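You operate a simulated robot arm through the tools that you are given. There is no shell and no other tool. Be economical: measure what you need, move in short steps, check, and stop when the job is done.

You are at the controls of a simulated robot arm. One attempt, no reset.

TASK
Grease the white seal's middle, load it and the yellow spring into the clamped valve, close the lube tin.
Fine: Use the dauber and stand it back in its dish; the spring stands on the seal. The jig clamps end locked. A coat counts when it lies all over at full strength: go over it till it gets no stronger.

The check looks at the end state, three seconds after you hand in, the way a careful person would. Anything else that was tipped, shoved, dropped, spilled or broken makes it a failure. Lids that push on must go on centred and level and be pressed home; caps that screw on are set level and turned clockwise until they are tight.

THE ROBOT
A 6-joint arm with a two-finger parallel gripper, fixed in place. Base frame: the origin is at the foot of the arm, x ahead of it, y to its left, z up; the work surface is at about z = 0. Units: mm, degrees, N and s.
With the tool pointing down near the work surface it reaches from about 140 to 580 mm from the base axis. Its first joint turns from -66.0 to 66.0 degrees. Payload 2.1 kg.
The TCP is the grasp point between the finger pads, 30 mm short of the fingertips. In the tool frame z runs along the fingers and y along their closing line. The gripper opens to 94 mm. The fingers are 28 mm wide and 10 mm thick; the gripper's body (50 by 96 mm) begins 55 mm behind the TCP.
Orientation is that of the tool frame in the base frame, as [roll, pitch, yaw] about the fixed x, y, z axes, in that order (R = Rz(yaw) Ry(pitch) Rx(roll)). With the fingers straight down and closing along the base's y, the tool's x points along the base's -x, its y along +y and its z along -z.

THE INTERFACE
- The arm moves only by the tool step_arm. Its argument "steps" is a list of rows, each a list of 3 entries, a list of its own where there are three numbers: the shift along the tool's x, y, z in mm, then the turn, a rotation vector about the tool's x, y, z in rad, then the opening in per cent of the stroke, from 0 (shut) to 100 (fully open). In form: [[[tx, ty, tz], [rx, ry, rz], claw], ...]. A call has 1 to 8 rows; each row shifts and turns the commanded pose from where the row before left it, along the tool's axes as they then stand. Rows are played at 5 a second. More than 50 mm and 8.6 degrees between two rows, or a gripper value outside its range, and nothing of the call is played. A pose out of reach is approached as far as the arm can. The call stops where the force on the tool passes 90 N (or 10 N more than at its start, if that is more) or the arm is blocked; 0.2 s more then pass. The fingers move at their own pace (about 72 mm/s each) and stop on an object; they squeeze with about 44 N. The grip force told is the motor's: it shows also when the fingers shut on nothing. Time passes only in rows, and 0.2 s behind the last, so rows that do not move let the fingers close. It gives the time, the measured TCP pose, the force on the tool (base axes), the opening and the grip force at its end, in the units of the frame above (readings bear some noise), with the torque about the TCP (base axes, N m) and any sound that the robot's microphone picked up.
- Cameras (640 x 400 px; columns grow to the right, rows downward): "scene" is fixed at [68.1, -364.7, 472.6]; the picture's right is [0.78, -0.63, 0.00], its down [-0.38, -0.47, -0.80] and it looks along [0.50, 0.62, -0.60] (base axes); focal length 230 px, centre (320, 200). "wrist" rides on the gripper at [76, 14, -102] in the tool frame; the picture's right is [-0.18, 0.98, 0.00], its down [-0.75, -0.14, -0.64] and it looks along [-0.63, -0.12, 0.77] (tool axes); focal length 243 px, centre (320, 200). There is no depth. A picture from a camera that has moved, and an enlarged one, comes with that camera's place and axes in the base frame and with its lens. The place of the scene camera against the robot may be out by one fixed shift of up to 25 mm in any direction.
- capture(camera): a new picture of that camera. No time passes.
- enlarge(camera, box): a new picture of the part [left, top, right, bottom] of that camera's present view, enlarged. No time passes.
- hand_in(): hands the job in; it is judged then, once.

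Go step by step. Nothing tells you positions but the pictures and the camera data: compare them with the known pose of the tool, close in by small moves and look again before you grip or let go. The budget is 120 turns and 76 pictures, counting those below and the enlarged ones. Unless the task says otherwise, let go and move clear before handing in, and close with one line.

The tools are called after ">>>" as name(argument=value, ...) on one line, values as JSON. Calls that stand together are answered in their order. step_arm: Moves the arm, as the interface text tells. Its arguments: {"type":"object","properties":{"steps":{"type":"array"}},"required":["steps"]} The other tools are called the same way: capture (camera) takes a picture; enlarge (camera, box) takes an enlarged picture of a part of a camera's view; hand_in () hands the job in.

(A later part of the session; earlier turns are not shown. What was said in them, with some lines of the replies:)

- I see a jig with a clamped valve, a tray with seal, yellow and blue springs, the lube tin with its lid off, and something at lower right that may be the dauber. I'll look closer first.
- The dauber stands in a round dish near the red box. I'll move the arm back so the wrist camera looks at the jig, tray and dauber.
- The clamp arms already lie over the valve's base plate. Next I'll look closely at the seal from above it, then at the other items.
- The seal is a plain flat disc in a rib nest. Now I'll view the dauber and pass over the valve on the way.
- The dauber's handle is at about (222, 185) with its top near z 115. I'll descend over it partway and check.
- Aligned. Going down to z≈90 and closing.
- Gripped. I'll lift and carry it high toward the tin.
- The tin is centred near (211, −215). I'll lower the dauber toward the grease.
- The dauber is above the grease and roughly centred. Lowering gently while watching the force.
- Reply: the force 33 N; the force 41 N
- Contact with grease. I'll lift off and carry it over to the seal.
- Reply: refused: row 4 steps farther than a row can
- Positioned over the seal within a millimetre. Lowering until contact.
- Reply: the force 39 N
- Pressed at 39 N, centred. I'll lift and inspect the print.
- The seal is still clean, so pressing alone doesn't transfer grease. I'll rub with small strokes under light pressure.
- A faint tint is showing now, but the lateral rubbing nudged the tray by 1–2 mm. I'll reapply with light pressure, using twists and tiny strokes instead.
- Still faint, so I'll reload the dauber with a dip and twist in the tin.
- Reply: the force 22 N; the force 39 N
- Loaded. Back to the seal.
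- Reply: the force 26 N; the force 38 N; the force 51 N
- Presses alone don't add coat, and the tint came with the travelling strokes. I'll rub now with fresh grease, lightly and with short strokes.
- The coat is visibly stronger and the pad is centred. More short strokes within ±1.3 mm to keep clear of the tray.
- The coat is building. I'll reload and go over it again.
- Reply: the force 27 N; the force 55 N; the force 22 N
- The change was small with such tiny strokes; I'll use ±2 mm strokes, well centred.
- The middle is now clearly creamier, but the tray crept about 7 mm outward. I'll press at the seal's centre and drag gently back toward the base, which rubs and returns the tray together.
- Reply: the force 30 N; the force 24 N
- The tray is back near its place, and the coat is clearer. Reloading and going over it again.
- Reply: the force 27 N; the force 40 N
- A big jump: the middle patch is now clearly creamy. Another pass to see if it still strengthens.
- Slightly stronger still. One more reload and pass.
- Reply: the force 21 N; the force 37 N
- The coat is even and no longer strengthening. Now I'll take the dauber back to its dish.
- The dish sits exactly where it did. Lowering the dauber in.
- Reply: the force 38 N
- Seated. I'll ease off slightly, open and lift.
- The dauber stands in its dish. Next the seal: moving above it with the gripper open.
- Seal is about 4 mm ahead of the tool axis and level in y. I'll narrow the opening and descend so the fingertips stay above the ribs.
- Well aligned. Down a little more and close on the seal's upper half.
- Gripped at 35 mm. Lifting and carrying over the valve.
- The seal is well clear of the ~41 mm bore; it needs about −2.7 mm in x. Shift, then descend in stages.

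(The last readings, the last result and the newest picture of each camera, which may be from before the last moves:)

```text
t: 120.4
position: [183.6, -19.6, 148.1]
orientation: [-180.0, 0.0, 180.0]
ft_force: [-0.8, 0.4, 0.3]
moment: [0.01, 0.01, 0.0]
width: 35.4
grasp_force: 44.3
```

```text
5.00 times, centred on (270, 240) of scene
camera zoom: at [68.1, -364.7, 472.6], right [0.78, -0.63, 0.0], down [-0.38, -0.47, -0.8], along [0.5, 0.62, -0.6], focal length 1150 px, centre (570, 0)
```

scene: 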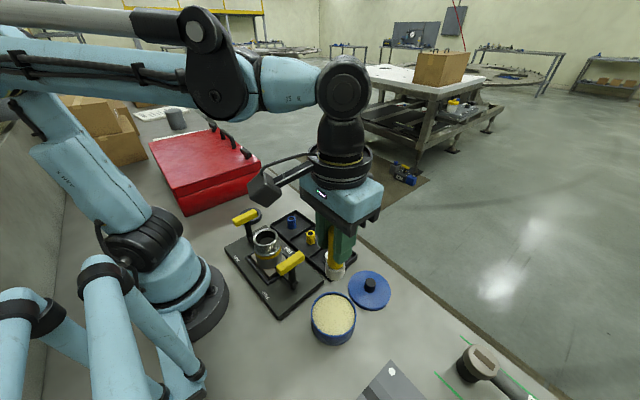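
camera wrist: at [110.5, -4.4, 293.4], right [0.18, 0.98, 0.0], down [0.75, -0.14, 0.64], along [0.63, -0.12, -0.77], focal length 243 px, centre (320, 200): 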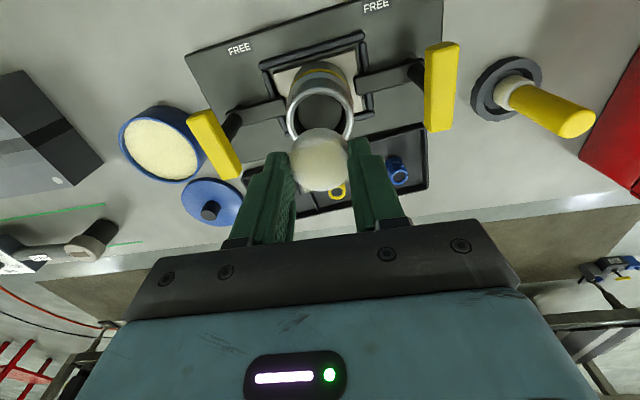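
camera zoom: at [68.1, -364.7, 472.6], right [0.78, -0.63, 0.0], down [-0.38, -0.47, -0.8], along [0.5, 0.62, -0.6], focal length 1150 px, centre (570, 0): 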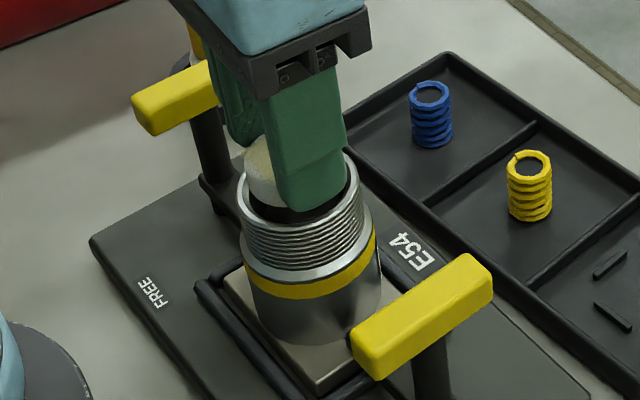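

Nearly centred; a 1 mm tweak, then lower until the seal's lower half is in the bore.

>>> step_arm(steps=[[[1, 0.8, 3], [0, 0, 0], 20], [[0, 0, 3], [0, 0, 0], 20], [[0, 0, 0], [0, 0, 0], 20]])

>>> step_arm(steps=[[[0, 0, 2], [0, 0, 0], 20], [[0, 0, 0], [0, 0, 0], 20]])

>>> step_arm(steps=[[[0, 0, 1.5], [0, 0, 0], 20], [[0, 0, 0], [0, 0, 0], 20]])

>>> enlarge(camera="wrist", box=[250, 90, 390, 210])

```text
t: 121.2
position: [181.2, -18.4, 142.1]
orientation: [180.0, 0.0, 180.0]
ft_force: [0.0, 0.3, -1.1]
moment: [0.03, -0.02, -0.02]
width: 35.5
grasp_force: 44.2
```

```text
t: 121.8
position: [180.4, -16.9, 140.2]
orientation: [-180.0, 0.0, 180.0]
ft_force: [2.2, -1.8, 0.8]
moment: [-0.05, -0.09, 0.04]
width: 35.8
grasp_force: 44.3
```

```text
t: 122.4
position: [181.8, -18.7, 139.0]
orientation: [-180.0, 0.1, 179.9]
ft_force: [2.8, -0.8, 0.9]
moment: [-0.07, -0.06, -0.01]
width: 35.6
grasp_force: 44.1
```

```text
3.33 times, centred on (320, 150) of wrist
camera zoom: at [106.3, -3.2, 240.2], right [0.18, 0.98, 0.0], down [0.75, -0.14, 0.64], along [0.63, -0.12, -0.77], focal length 809 px, centre (320, 367)
```

zoom: 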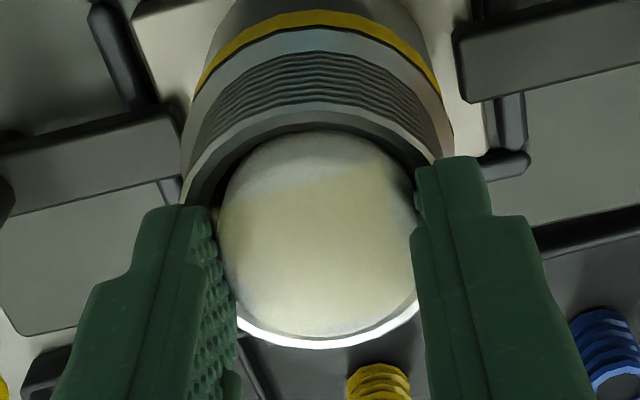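

Light side contact shows the seal is inside but slightly too close to the base side; I'll undo the tweak and go a bit further down.

>>> step_arm(steps=[[[-1.3, -0.5, 0], [0, 0, 0], 20], [[0, 0, 0], [0, 0, 0], 20]])

>>> step_arm(steps=[[[0, 0, 1], [0, 0, 0], 20], [[0, 0, 0], [0, 0, 0], 20]])

>>> enlarge(camera="scene", box=[230, 200, 310, 280])

```text
t: 123.0
position: [182.1, -19.0, 138.4]
orientation: [-180.0, 0.0, 180.0]
ft_force: [1.4, -0.3, -0.9]
moment: [0.01, 0.04, -0.01]
width: 35.8
grasp_force: 44.5
```

```text
t: 123.6
position: [182.8, -18.9, 138.7]
orientation: [180.0, 0.0, -180.0]
ft_force: [-0.4, -0.7, 1.7]
moment: [-0.04, 0.05, 0.02]
width: 35.6
grasp_force: 44.3
```

```text
5.00 times, centred on (270, 240) of scene
camera zoom: at [68.1, -364.7, 472.6], right [0.78, -0.63, 0.0], down [-0.38, -0.47, -0.8], along [0.5, 0.62, -0.6], focal length 1150 px, centre (570, 0)
```

zoom: 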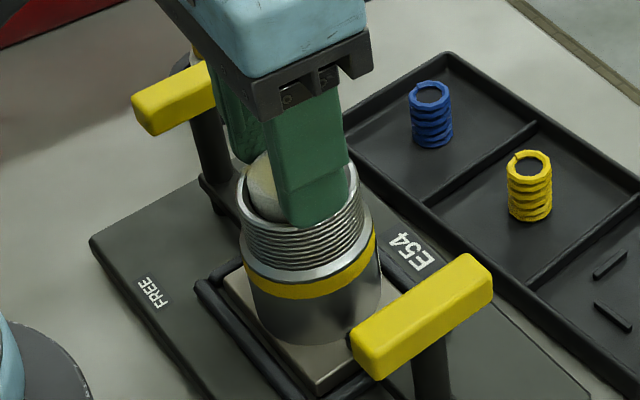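

The seal's lower part is inside the bore. Releasing it and lifting clear to look.

>>> step_arm(steps=[[[0, 0, -0.5], [0, 0, 0], 20], [[0, 0, 0], [0, 0, 0], 43], [[0, 0, 0], [0, 0, 0], 50], [[0, 0, 0], [0, 0, 0], 50], [[0, 0, -30], [0, 0, 0], 50], [[0, 0, -30], [0, 0, 0], 50], [[0, 0, 0], [0, 0, 0], 50]])

>>> enlarge(camera="wrist", box=[250, 40, 390, 160])

```text
t: 125.2
position: [181.8, -18.2, 198.5]
orientation: [-180.0, 0.0, -180.0]
ft_force: [-0.2, -0.4, -0.7]
moment: [-0.02, -0.01, 0.02]
width: 47.0
grasp_force: 0.0
```

```text
3.33 times, centred on (320, 100) of wrist
camera zoom: at [106.6, -3.0, 299.6], right [0.18, 0.98, 0.0], down [0.75, -0.14, 0.64], along [0.63, -0.12, -0.77], focal length 809 px, centre (320, 533)
```

zoom: 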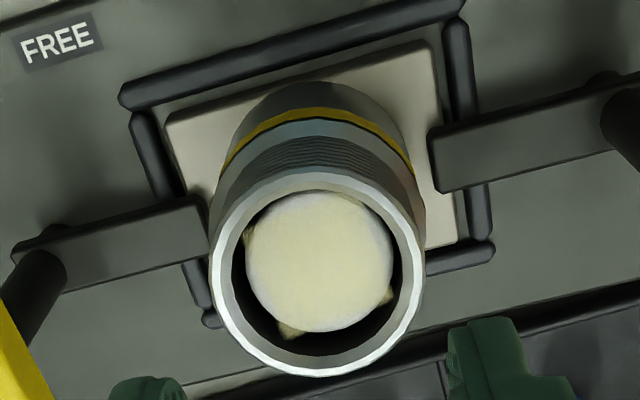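

The seal dropped in flat and centred. Now the yellow spring: moving above it.

>>> step_arm(steps=[[[-43, 0, 0], [0, 0, 0], 45], [[-43, 0, 0], [0, 0, 0], 45], [[-43, 0, 0], [0, 0, 0], 45], [[0, 0, 45], [0, 0, 0], 45], [[0, 0, 45], [0, 0, 0], 45], [[0, 0, 0], [0, 0, 0], 45]])

>>> capture(camera="wrist")

```text
t: 126.6
position: [313.0, -19.6, 106.4]
orientation: [180.0, -0.1, 179.9]
ft_force: [-0.3, 0.7, 0.1]
moment: [0.01, 0.01, 0.03]
width: 42.3
grasp_force: 0.1
```

```text
12 pictures are left
camera wrist: at [236.3, -4.4, 209.0], right [0.18, 0.98, 0.0], down [0.75, -0.14, 0.64], along [0.63, -0.12, -0.77], focal length 243 px, centre (320, 200)
```

wrist: 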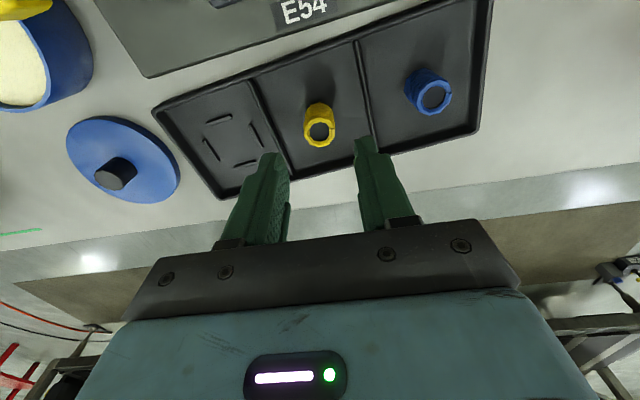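

The spring is about 5 mm ahead and 1.7 mm to the right of the axis. I'll correct and descend to grip its top third.

>>> step_arm(steps=[[[-5, -1.7, 10], [0, 0, 0], 45], [[0, 0, 22], [0, 0, 0], 45], [[0, 0, 12], [0, 0, 0], 45], [[0, 0, 0], [0, 0, 0], 45]])

>>> enlarge(camera="wrist", box=[220, 80, 420, 230])

```text
t: 127.6
position: [317.3, -21.0, 64.5]
orientation: [180.0, 0.0, 180.0]
ft_force: [-0.5, -0.7, 0.9]
moment: [0.0, -0.01, 0.01]
width: 42.5
grasp_force: 0.0
```

```text
2.67 times, centred on (320, 155) of wrist
camera zoom: at [241.1, -5.7, 165.3], right [0.18, 0.98, 0.0], down [0.75, -0.14, 0.64], along [0.63, -0.12, -0.77], focal length 647 px, centre (320, 320)
```

zoom: 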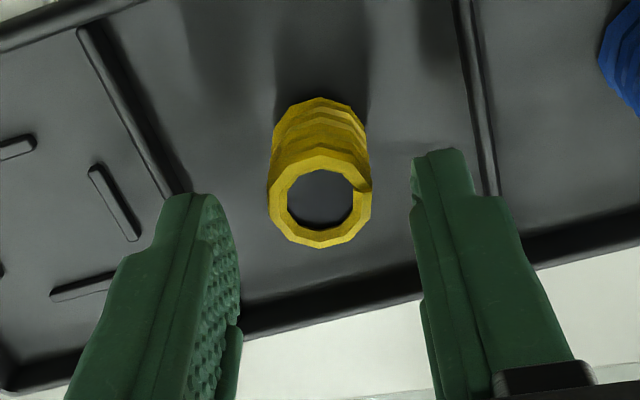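

Aligned. Down to z≈50 and close.

>>> step_arm(steps=[[[0, 0, 8], [0, 0, 0], 45], [[0, 0, 6.5], [0, 0, 0], 45], [[0, 0, 0], [0, 0, 0], 30], [[0, 0, 0], [0, 0, 0], 15], [[0, 0, 0], [0, 0, 0], 10], [[0, 0, 0], [0, 0, 0], 10]])

>>> enlarge(camera="wrist", box=[220, 80, 420, 230])

```text
t: 129.0
position: [317.2, -21.3, 49.6]
orientation: [180.0, 0.0, -179.9]
ft_force: [-0.4, -0.2, 0.2]
moment: [-0.01, -0.04, -0.01]
width: 21.9
grasp_force: 44.3
```

```text
2.67 times, centred on (320, 155) of wrist
camera zoom: at [241.5, -5.7, 151.3], right [0.18, 0.98, 0.0], down [0.75, -0.14, 0.64], along [0.63, -0.12, -0.77], focal length 647 px, centre (320, 320)
```

zoom: 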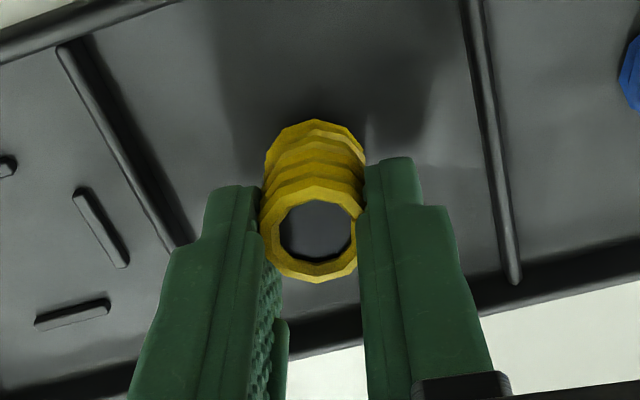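

Spring gripped. Lifting straight up and carrying it over the bore.

>>> step_arm(steps=[[[0, 0, -15], [0, 0, 0], 10], [[0, 0, -45], [0, 0, 0], 10], [[0, 0, -45], [0, 0, 0], 10], [[0, 0, -25], [0, 0, 0], 10], [[44.4, 0.4, 0], [0, 0, 0], 10], [[44.5, 0.4, 0], [0, 0, 0], 10], [[44.5, 0.3, 0], [0, 0, 0], 10], [[0, 0, 0], [0, 0, 0], 10]])

>>> step_arm(steps=[[[0, 0, 13], [0, 0, 0], 10], [[0, 0, 8], [0, 0, 0], 10], [[0, 0, 0], [0, 0, 0], 10]])

>>> enlarge(camera="wrist", box=[240, 70, 400, 210])

```text
t: 130.8
position: [183.3, -19.1, 180.4]
orientation: [-179.9, 0.0, -179.9]
ft_force: [0.6, -0.5, 1.0]
moment: [0.01, -0.02, 0.03]
width: 22.7
grasp_force: 43.9
```

```text
t: 131.6
position: [183.8, -19.2, 159.4]
orientation: [-179.9, 0.0, -179.9]
ft_force: [0.8, -0.5, 0.0]
moment: [0.01, 0.0, 0.03]
width: 22.7
grasp_force: 44.0
```

```text
2.86 times, centred on (320, 140) of wrist
camera zoom: at [108.4, -4.4, 260.3], right [0.18, 0.98, 0.0], down [0.75, -0.14, 0.64], along [0.63, -0.12, -0.77], focal length 693 px, centre (320, 371)
```

zoom: 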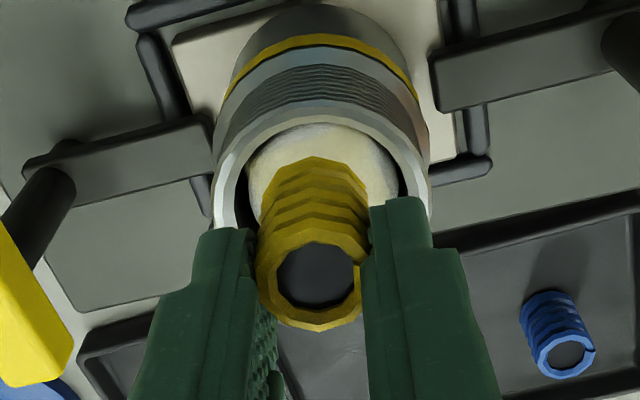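

Over the bore, with the spring slightly to the right-hand side; a 1.5 mm correction, then lowering to contact.

>>> step_arm(steps=[[[0, 1.5, 5], [0, 0, 0], 10], [[0, 0, 5], [0, 0, 0], 10], [[0, 0, 3], [0, 0, 0], 10], [[0, 0, 0], [0, 0, 0], 10]])

>>> step_arm(steps=[[[0, 0, 1.5], [0, 0, 0], 10], [[0, 0, 0], [0, 0, 0], 10]])

>>> step_arm(steps=[[[0, 0, 1.5], [0, 0, 0], 10], [[0, 0, 0], [0, 0, 0], 10]])

>>> step_arm(steps=[[[0, 0, 1.5], [0, 0, 0], 10], [[0, 0, 0], [0, 0, 0], 10]])

```text
t: 132.6
position: [184.0, -17.7, 146.1]
orientation: [179.9, 0.0, 179.9]
ft_force: [0.0, 0.3, -0.4]
moment: [0.0, 0.02, -0.01]
width: 22.7
grasp_force: 43.6
```

```text
t: 133.2
position: [183.0, -18.2, 144.8]
orientation: [-180.0, -0.1, 179.9]
ft_force: [-0.2, -1.3, 0.6]
moment: [-0.02, -0.03, 0.0]
width: 22.6
grasp_force: 43.9
```

```text
t: 133.8
position: [183.9, -16.6, 143.5]
orientation: [179.9, 0.0, 179.9]
ft_force: [0.0, -0.8, 2.9]
moment: [-0.06, -0.03, 0.01]
width: 23.0
grasp_force: 44.2
```

```text
t: 134.4
position: [184.4, -17.3, 140.7]
orientation: [-179.9, 0.0, -179.9]
ft_force: [0.6, -1.0, 2.1]
moment: [-0.03, 0.0, 0.0]
width: 22.6
grasp_force: 44.2
```

>>> enlarge(camera="wrist", box=[250, 90, 390, 210])

```text
3.33 times, centred on (320, 150) of wrist
camera zoom: at [108.3, -2.4, 242.6], right [0.18, 0.98, 0.0], down [0.75, -0.14, 0.64], along [0.63, -0.12, -0.77], focal length 809 px, centre (320, 367)
```

zoom: 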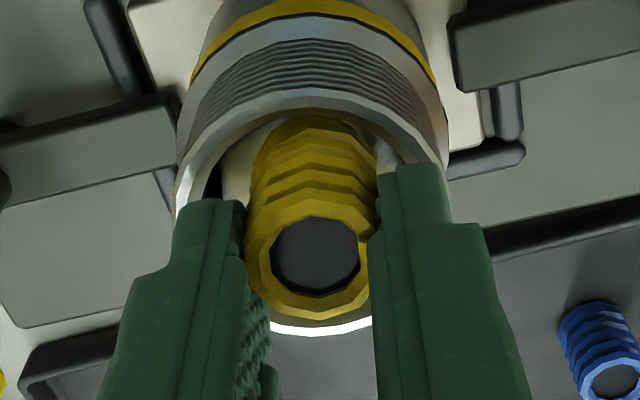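

>>> step_arm(steps=[[[0, 0, 1], [0, 0, 0], 10], [[0, 0, 0], [0, 0, 0], 10]])

>>> step_arm(steps=[[[0, 0, 1], [0, 0, 0], 10], [[0, 0, 0], [0, 0, 0], 10]])

```text
t: 135.0
position: [183.6, -17.7, 139.7]
orientation: [-180.0, 0.0, -180.0]
ft_force: [-0.3, -0.2, 2.8]
moment: [0.05, 0.03, -0.02]
width: 22.8
grasp_force: 44.0
```

```text
t: 135.6
position: [184.3, -17.4, 140.6]
orientation: [179.9, 0.0, 180.0]
ft_force: [-0.9, 0.1, 2.3]
moment: [-0.07, 0.0, 0.0]
width: 22.6
grasp_force: 44.0
```

The spring rests on the seal with a soft 2–3 N. I'll ease up 1.5 mm and release.

>>> step_arm(steps=[[[0, 0, -1.5], [0, 0, 0], 10], [[0, 0, 0], [0, 0, 0], 25], [[0, 0, 0], [0, 0, 0], 30], [[0, 0, 0], [0, 0, 0], 40], [[0, 0, 0], [0, 0, 0], 45], [[0, 0, -30], [0, 0, 0], 45], [[0, 0, -30], [0, 0, 0], 45], [[0, 0, 0], [0, 0, 0], 45]])

>>> enlarge(camera="wrist", box=[250, 40, 390, 160])

```text
t: 137.4
position: [182.4, -17.5, 199.8]
orientation: [179.9, 0.0, 180.0]
ft_force: [0.3, -0.5, 0.5]
moment: [0.01, -0.02, 0.0]
width: 42.3
grasp_force: 0.0
```

```text
3.33 times, centred on (320, 100) of wrist
camera zoom: at [107.7, -3.1, 302.7], right [0.18, 0.98, 0.0], down [0.75, -0.14, 0.64], along [0.63, -0.12, -0.77], focal length 809 px, centre (320, 533)
```

zoom: 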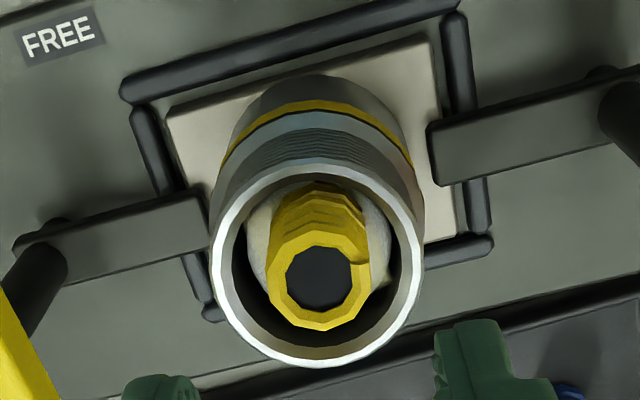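

The spring stands on the seal. Now the lid: moving above its knob.

>>> step_arm(steps=[[[0, 0, -30], [0, 0, 0], 60], [[-23.3, -32, 0], [0, 0, 0], 60], [[-23.3, -32, 0], [0, 0, 0], 60], [[-23.3, -32, 0], [0, 0, 0], 60], [[-23.3, -32, 0], [0, 0, 0], 60], [[-23.3, -32, 0], [0, 0, 0], 60], [[-23.3, -32, 0], [0, 0, 0], 60]])

>>> step_arm(steps=[[[0, 0, 45], [0, 0, 0], 60], [[0, 0, 45], [0, 0, 0], 60], [[0, 0, 30], [0, 0, 0], 60], [[0, 0, 0], [0, 0, 0], 60]])

>>> capture(camera="wrist")

```text
t: 139.0
position: [323.5, -208.3, 229.5]
orientation: [180.0, 0.0, -180.0]
ft_force: [0.1, -0.1, 0.4]
moment: [0.0, -0.01, -0.04]
width: 56.4
grasp_force: 0.1
```

```text
t: 140.0
position: [322.8, -208.8, 110.4]
orientation: [-180.0, 0.0, 180.0]
ft_force: [-0.7, -0.2, -1.1]
moment: [0.0, -0.01, 0.01]
width: 56.2
grasp_force: 0.1
```

```text
6 pictures are left
camera wrist: at [247.8, -193.4, 211.7], right [0.18, 0.98, 0.0], down [0.75, -0.14, 0.64], along [0.63, -0.12, -0.77], focal length 243 px, centre (320, 200)
```

wrist: 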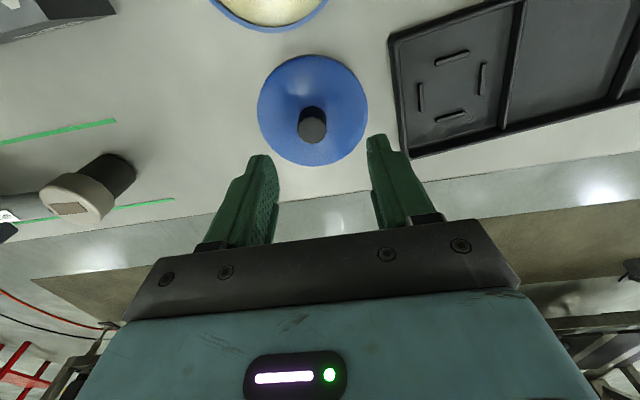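

The knob is 3 mm ahead and 7 mm to the right of the axis. Correcting and descending around it.

>>> step_arm(steps=[[[-3, -7.1, 20], [0, 0, 0], 55], [[0, 0, 22], [0, 0, 0], 55], [[0, 0, 15], [0, 0, 0], 55], [[0, 0, 4], [0, 0, 0], 55], [[0, 0, 0], [0, 0, 0], 55]])

>>> enlarge(camera="wrist", box=[220, 80, 420, 230])

```text
t: 141.2
position: [326.1, -216.8, 49.9]
orientation: [-179.9, 0.1, -180.0]
ft_force: [-0.4, 0.2, 0.9]
moment: [-0.01, 0.02, -0.01]
width: 51.8
grasp_force: 0.1
```

```text
2.67 times, centred on (320, 155) of wrist
camera zoom: at [251.2, -201.5, 151.3], right [0.18, 0.98, 0.0], down [0.75, -0.14, 0.64], along [0.63, -0.12, -0.77], focal length 647 px, centre (320, 320)
```

zoom: 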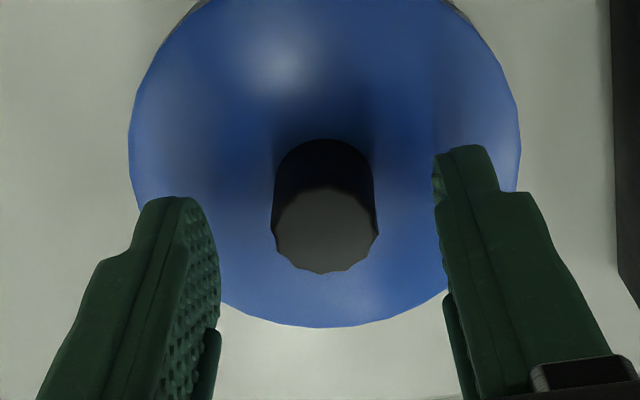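

Centred. Slightly lower and close on the knob.

>>> step_arm(steps=[[[0.5, 0, 2.5], [0, 0, 0], 55], [[0, 0, 0], [0, 0, 0], 30], [[0, 0, 0], [0, 0, 0], 10], [[0, 0, 0], [0, 0, 0], 5], [[0, 0, 0], [0, 0, 0], 5]])

>>> step_arm(steps=[[[0, 0, -15], [0, 0, 0], 5], [[0, 0, -35], [0, 0, 0], 5], [[0, 0, -40], [0, 0, 0], 5], [[37, 0, 0], [0, 0, 0], 5], [[38, 0, 0], [0, 0, 0], 5], [[37.5, 0, 0], [0, 0, 0], 5], [[0, 0, 0], [0, 0, 0], 5]])

>>> capture(camera="wrist")

```text
t: 142.4
position: [327.5, -216.6, 47.2]
orientation: [-179.9, 0.0, 180.0]
ft_force: [0.3, -0.1, -0.3]
moment: [0.02, -0.01, -0.01]
width: 21.3
grasp_force: 44.0
```

```text
t: 144.0
position: [212.5, -214.8, 137.1]
orientation: [-179.9, 0.0, -180.0]
ft_force: [0.3, 0.9, 0.0]
moment: [0.01, 0.03, -0.01]
width: 21.2
grasp_force: 44.1
```

```text
4 pictures are left
camera wrist: at [137.7, -200.5, 238.2], right [0.18, 0.98, 0.0], down [0.75, -0.14, 0.64], along [0.63, -0.12, -0.77], focal length 243 px, centre (320, 200)
```

wrist: 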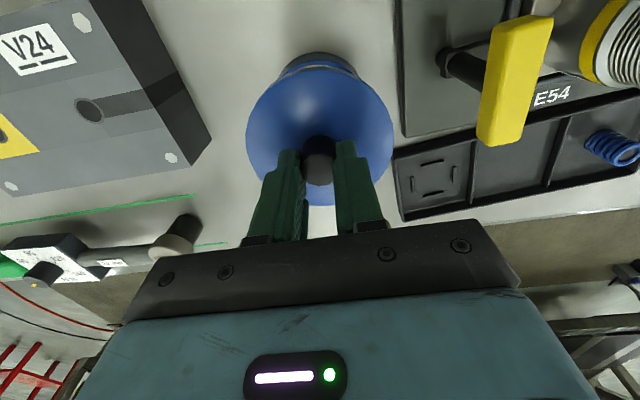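

Lid in hand, nearly concentric with the tin. Small y correction, lower to just above the rim and check from the side.

>>> step_arm(steps=[[[0, 0.8, 20], [0, 0, 0], 5], [[0, 0, 15], [0, 0, 0], 5], [[0, 0, 7], [0, 0, 0], 5], [[0, 0, 0], [0, 0, 0], 5]])

>>> enlarge(camera="scene", box=[285, 255, 385, 355])

```text
t: 145.0
position: [212.3, -216.0, 94.8]
orientation: [180.0, 0.0, 180.0]
ft_force: [0.3, 1.0, -1.0]
moment: [-0.01, 0.01, -0.02]
width: 21.0
grasp_force: 44.3
```

```text
4.00 times, centred on (335, 305) of scene
camera zoom: at [68.1, -364.7, 472.6], right [0.78, -0.63, 0.0], down [-0.38, -0.47, -0.8], along [0.5, 0.62, -0.6], focal length 920 px, centre (260, -220)
```

zoom: 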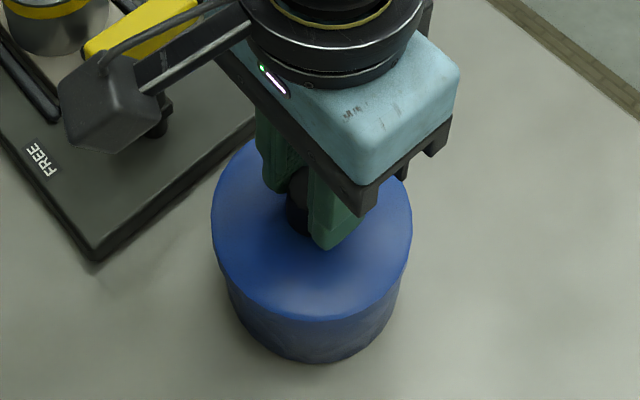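

The lid looks about 2 mm too near the base; shift +2 mm in x, then lower onto the rim feeling the force.

>>> step_arm(steps=[[[-2, 0, 3], [0, 0, 0], 5], [[0, 0, 3], [0, 0, 0], 5], [[0, 0, 0], [0, 0, 0], 5]])

>>> step_arm(steps=[[[0, 0, 1.5], [0, 0, 0], 5], [[0, 0, 1.5], [0, 0, 0], 5], [[0, 0, 0], [0, 0, 0], 5]])

>>> step_arm(steps=[[[0, 0, 1], [0, 0, 0], 5], [[0, 0, 0], [0, 0, 0], 5]])

```text
t: 145.8
position: [213.8, -215.9, 88.2]
orientation: [-180.0, 0.0, 180.0]
ft_force: [-0.3, 0.8, 0.4]
moment: [-0.02, 0.0, 0.02]
width: 21.0
grasp_force: 43.7
```

```text
t: 146.6
position: [216.5, -215.2, 86.9]
orientation: [-180.0, 0.0, 180.0]
ft_force: [-0.1, -0.3, -1.7]
moment: [-0.01, 0.0, 0.03]
width: 21.5
grasp_force: 44.6
```

```text
t: 147.2
position: [215.7, -215.6, 84.1]
orientation: [180.0, 0.0, 180.0]
ft_force: [-0.3, 0.1, -0.2]
moment: [-0.01, 0.0, -0.05]
width: 21.1
grasp_force: 44.1
```

>>> step_arm(steps=[[[0, 0, 1], [0, 0, 0], 5], [[0, 0, 0], [0, 0, 0], 5]])

>>> step_arm(steps=[[[0, 0, 1], [0, 0, 0], 5], [[0, 0, 0], [0, 0, 0], 5]])

>>> step_arm(steps=[[[0, 0, 1], [0, 0, 0], 5], [[0, 0, 0], [0, 0, 0], 5]])

```text
t: 147.8
position: [214.6, -215.6, 85.4]
orientation: [-180.0, 0.0, -180.0]
ft_force: [0.1, 0.9, -0.3]
moment: [-0.01, 0.02, -0.01]
width: 20.9
grasp_force: 44.3
```

```text
t: 148.4
position: [216.3, -216.4, 83.5]
orientation: [-180.0, 0.0, 180.0]
ft_force: [-0.2, -0.3, -0.1]
moment: [0.0, 0.0, 0.04]
width: 20.7
grasp_force: 43.7
```

```text
t: 149.0
position: [215.4, -216.0, 83.4]
orientation: [-179.9, 0.1, -180.0]
ft_force: [0.9, -0.1, -0.3]
moment: [0.01, 0.02, 0.01]
width: 20.7
grasp_force: 44.1
```

>>> step_arm(steps=[[[0, 0, 1], [0, 0, 0], 5], [[0, 0, 0], [0, 0, 0], 5]])

>>> step_arm(steps=[[[0, 0, 1], [0, 0, 0], 5], [[0, 0, 0], [0, 0, 0], 5]])

>>> step_arm(steps=[[[0, 0, 1], [0, 0, 0], 5], [[0, 0, 0], [0, 0, 0], 5]])

```text
t: 149.6
position: [216.2, -217.2, 81.4]
orientation: [-179.9, 0.0, -180.0]
ft_force: [-0.8, -3.7, 21.0]
moment: [-0.12, 0.03, 0.03]
width: 20.9
grasp_force: 44.4
heard: snap
```

```text
t: 150.2
position: [215.2, -217.2, 80.6]
orientation: [-179.9, 0.0, 180.0]
ft_force: [-1.8, -5.9, 53.4]
moment: [-0.21, 0.11, 0.02]
width: 21.0
grasp_force: 43.8
```

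```text
t: 150.8
position: [215.9, -215.9, 79.2]
orientation: [-179.9, 0.0, 179.9]
ft_force: [-1.1, -8.1, 49.7]
moment: [-0.25, 0.06, 0.01]
width: 21.2
grasp_force: 43.8
```

A snap was heard and it now resists firmly. Easing off, releasing, and looking.

>>> step_arm(steps=[[[0, 0, -1.5], [0, 0, 0], 5], [[0, 0, 0], [0, 0, 0], 30], [[0, 0, 0], [0, 0, 0], 50], [[0, 0, 0], [0, 0, 0], 50], [[0, 0, -40], [0, 0, 0], 50], [[0, 0, -45], [0, 0, 0], 50], [[0, 0, -30], [0, 0, 0], 50], [[0, 0, 0], [0, 0, 0], 50]])

>>> capture(camera="wrist")

```text
t: 152.6
position: [214.7, -215.5, 195.2]
orientation: [-180.0, -0.1, -180.0]
ft_force: [0.0, 0.8, -0.5]
moment: [0.02, 0.01, -0.04]
width: 47.2
grasp_force: 0.0
```

```text
2 pictures are left
camera wrist: at [139.4, -201.3, 296.7], right [0.18, 0.98, 0.0], down [0.75, -0.14, 0.64], along [0.63, -0.12, -0.77], focal length 243 px, centre (320, 200)
```

wrist: 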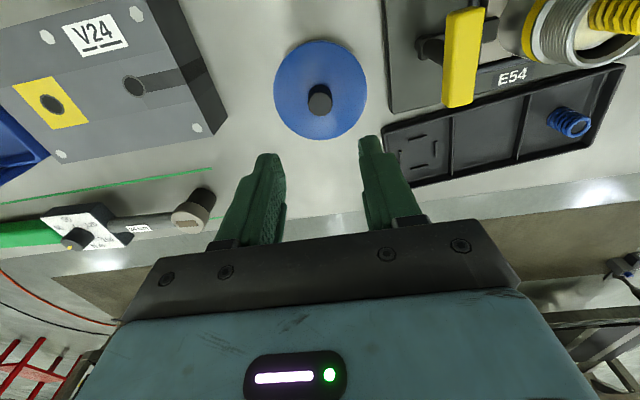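

The lid sits level and centred. I'll press once more on the knob with closed fingers to be sure it is home.

>>> step_arm(steps=[[[0, 0, 0], [0, 0, 0], 20], [[0, 0, 0], [0, 0, 0], 0], [[0, 0, 40], [0, 0, 0], 0], [[0, 0, 40], [0, 0, 0], 0], [[0, 0, 10], [0, 0, 0], 0], [[0, 0, 3], [0, 0, 0], 0], [[0, 0, 3], [0, 0, 0], 0], [[0, 0, 0], [0, 0, 0], 0]])

>>> step_arm(steps=[[[0, 0, 2], [0, 0, 0], 0], [[0, 0, 2], [0, 0, 0], 0], [[0, 0, 2], [0, 0, 0], 0], [[0, 0, 2], [0, 0, 0], 0], [[0, 0, 2], [0, 0, 0], 0], [[0, 0, 2], [0, 0, 0], 0]])

```text
t: 154.4
position: [215.3, -215.7, 99.6]
orientation: [-180.0, 0.0, 180.0]
ft_force: [0.9, 0.0, 0.7]
moment: [-0.01, -0.05, -0.02]
width: 0.0
grasp_force: 33.2
```

```text
t: 155.2
position: [215.6, -215.7, 96.5]
orientation: [179.7, -0.3, -180.0]
ft_force: [-1.8, 1.8, 27.5]
moment: [0.12, 0.0, 0.01]
width: 0.0
grasp_force: 32.8
stopped in row 4: the force on the tool passed its limit at 106 N (the readings are from after the stop); the commanded pose is now the measured one
```

Firm stop at over 100 N with no further movement, so the lid is home. Retreating for a final look.

>>> step_arm(steps=[[[0, 0, -40], [0, 0, 0], 0], [[0, 0, -45], [0, 0, 0], 0], [[0, 0, -45], [0, 0, 0], 0], [[0, 0, -45], [0, 0, 0], 20], [[-40, 0, 0], [0, 0, 0], 40], [[-45, 0, 0], [0, 0, 0], 40], [[-45, 0, 0], [0, 0, 0], 40], [[0, 0, 0], [0, 0, 0], 40]])

>>> enlarge(camera="scene", box=[215, 180, 405, 350])

```text
t: 157.0
position: [347.1, -216.0, 272.9]
orientation: [179.8, -0.2, -179.9]
ft_force: [0.3, 1.1, -0.6]
moment: [0.01, 0.04, 0.0]
width: 37.5
grasp_force: 0.0
```

```text
2.35 times, centred on (310, 265) of scene
camera zoom: at [68.1, -364.7, 472.6], right [0.78, -0.63, 0.0], down [-0.38, -0.47, -0.8], along [0.5, 0.62, -0.6], focal length 541 px, centre (344, 47)
```

zoom: 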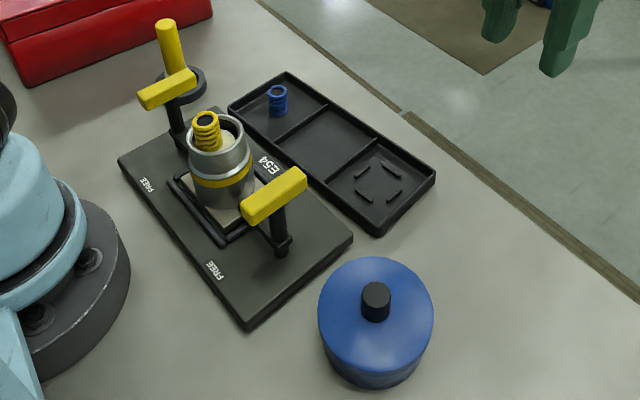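

>>> enlarge(camera="scene", box=[250, 205, 310, 265])

```text
6.67 times, centred on (280, 235) of scene
camera zoom: at [68.1, -364.7, 472.6], right [0.78, -0.63, 0.0], down [-0.38, -0.47, -0.8], along [0.5, 0.62, -0.6], focal length 1533 px, centre (587, -33)
```

zoom: 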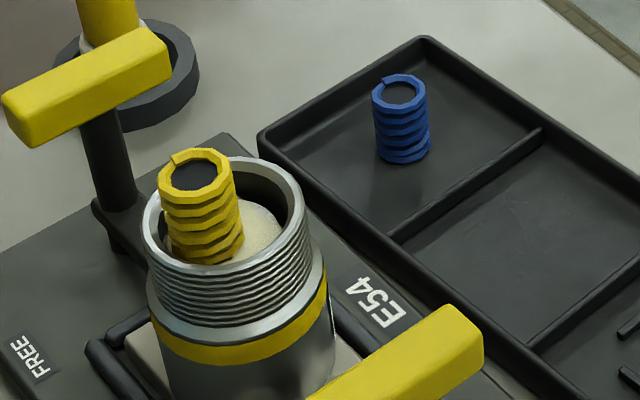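

The spring stands upright on the greased seal, the clamps are untouched, and the lid is pressed on level. The dauber is in its dish and the gripper is clear, so I'm handing in.

>>> hand_in()

```text
The job is handed in.
```

I greased the seal, loaded it and the yellow spring into the clamped valve, closed the tin and stood the dauber back in its dish; the spring sits about 3 mm off centre, and rubbing left the tray about 4 mm from its start.
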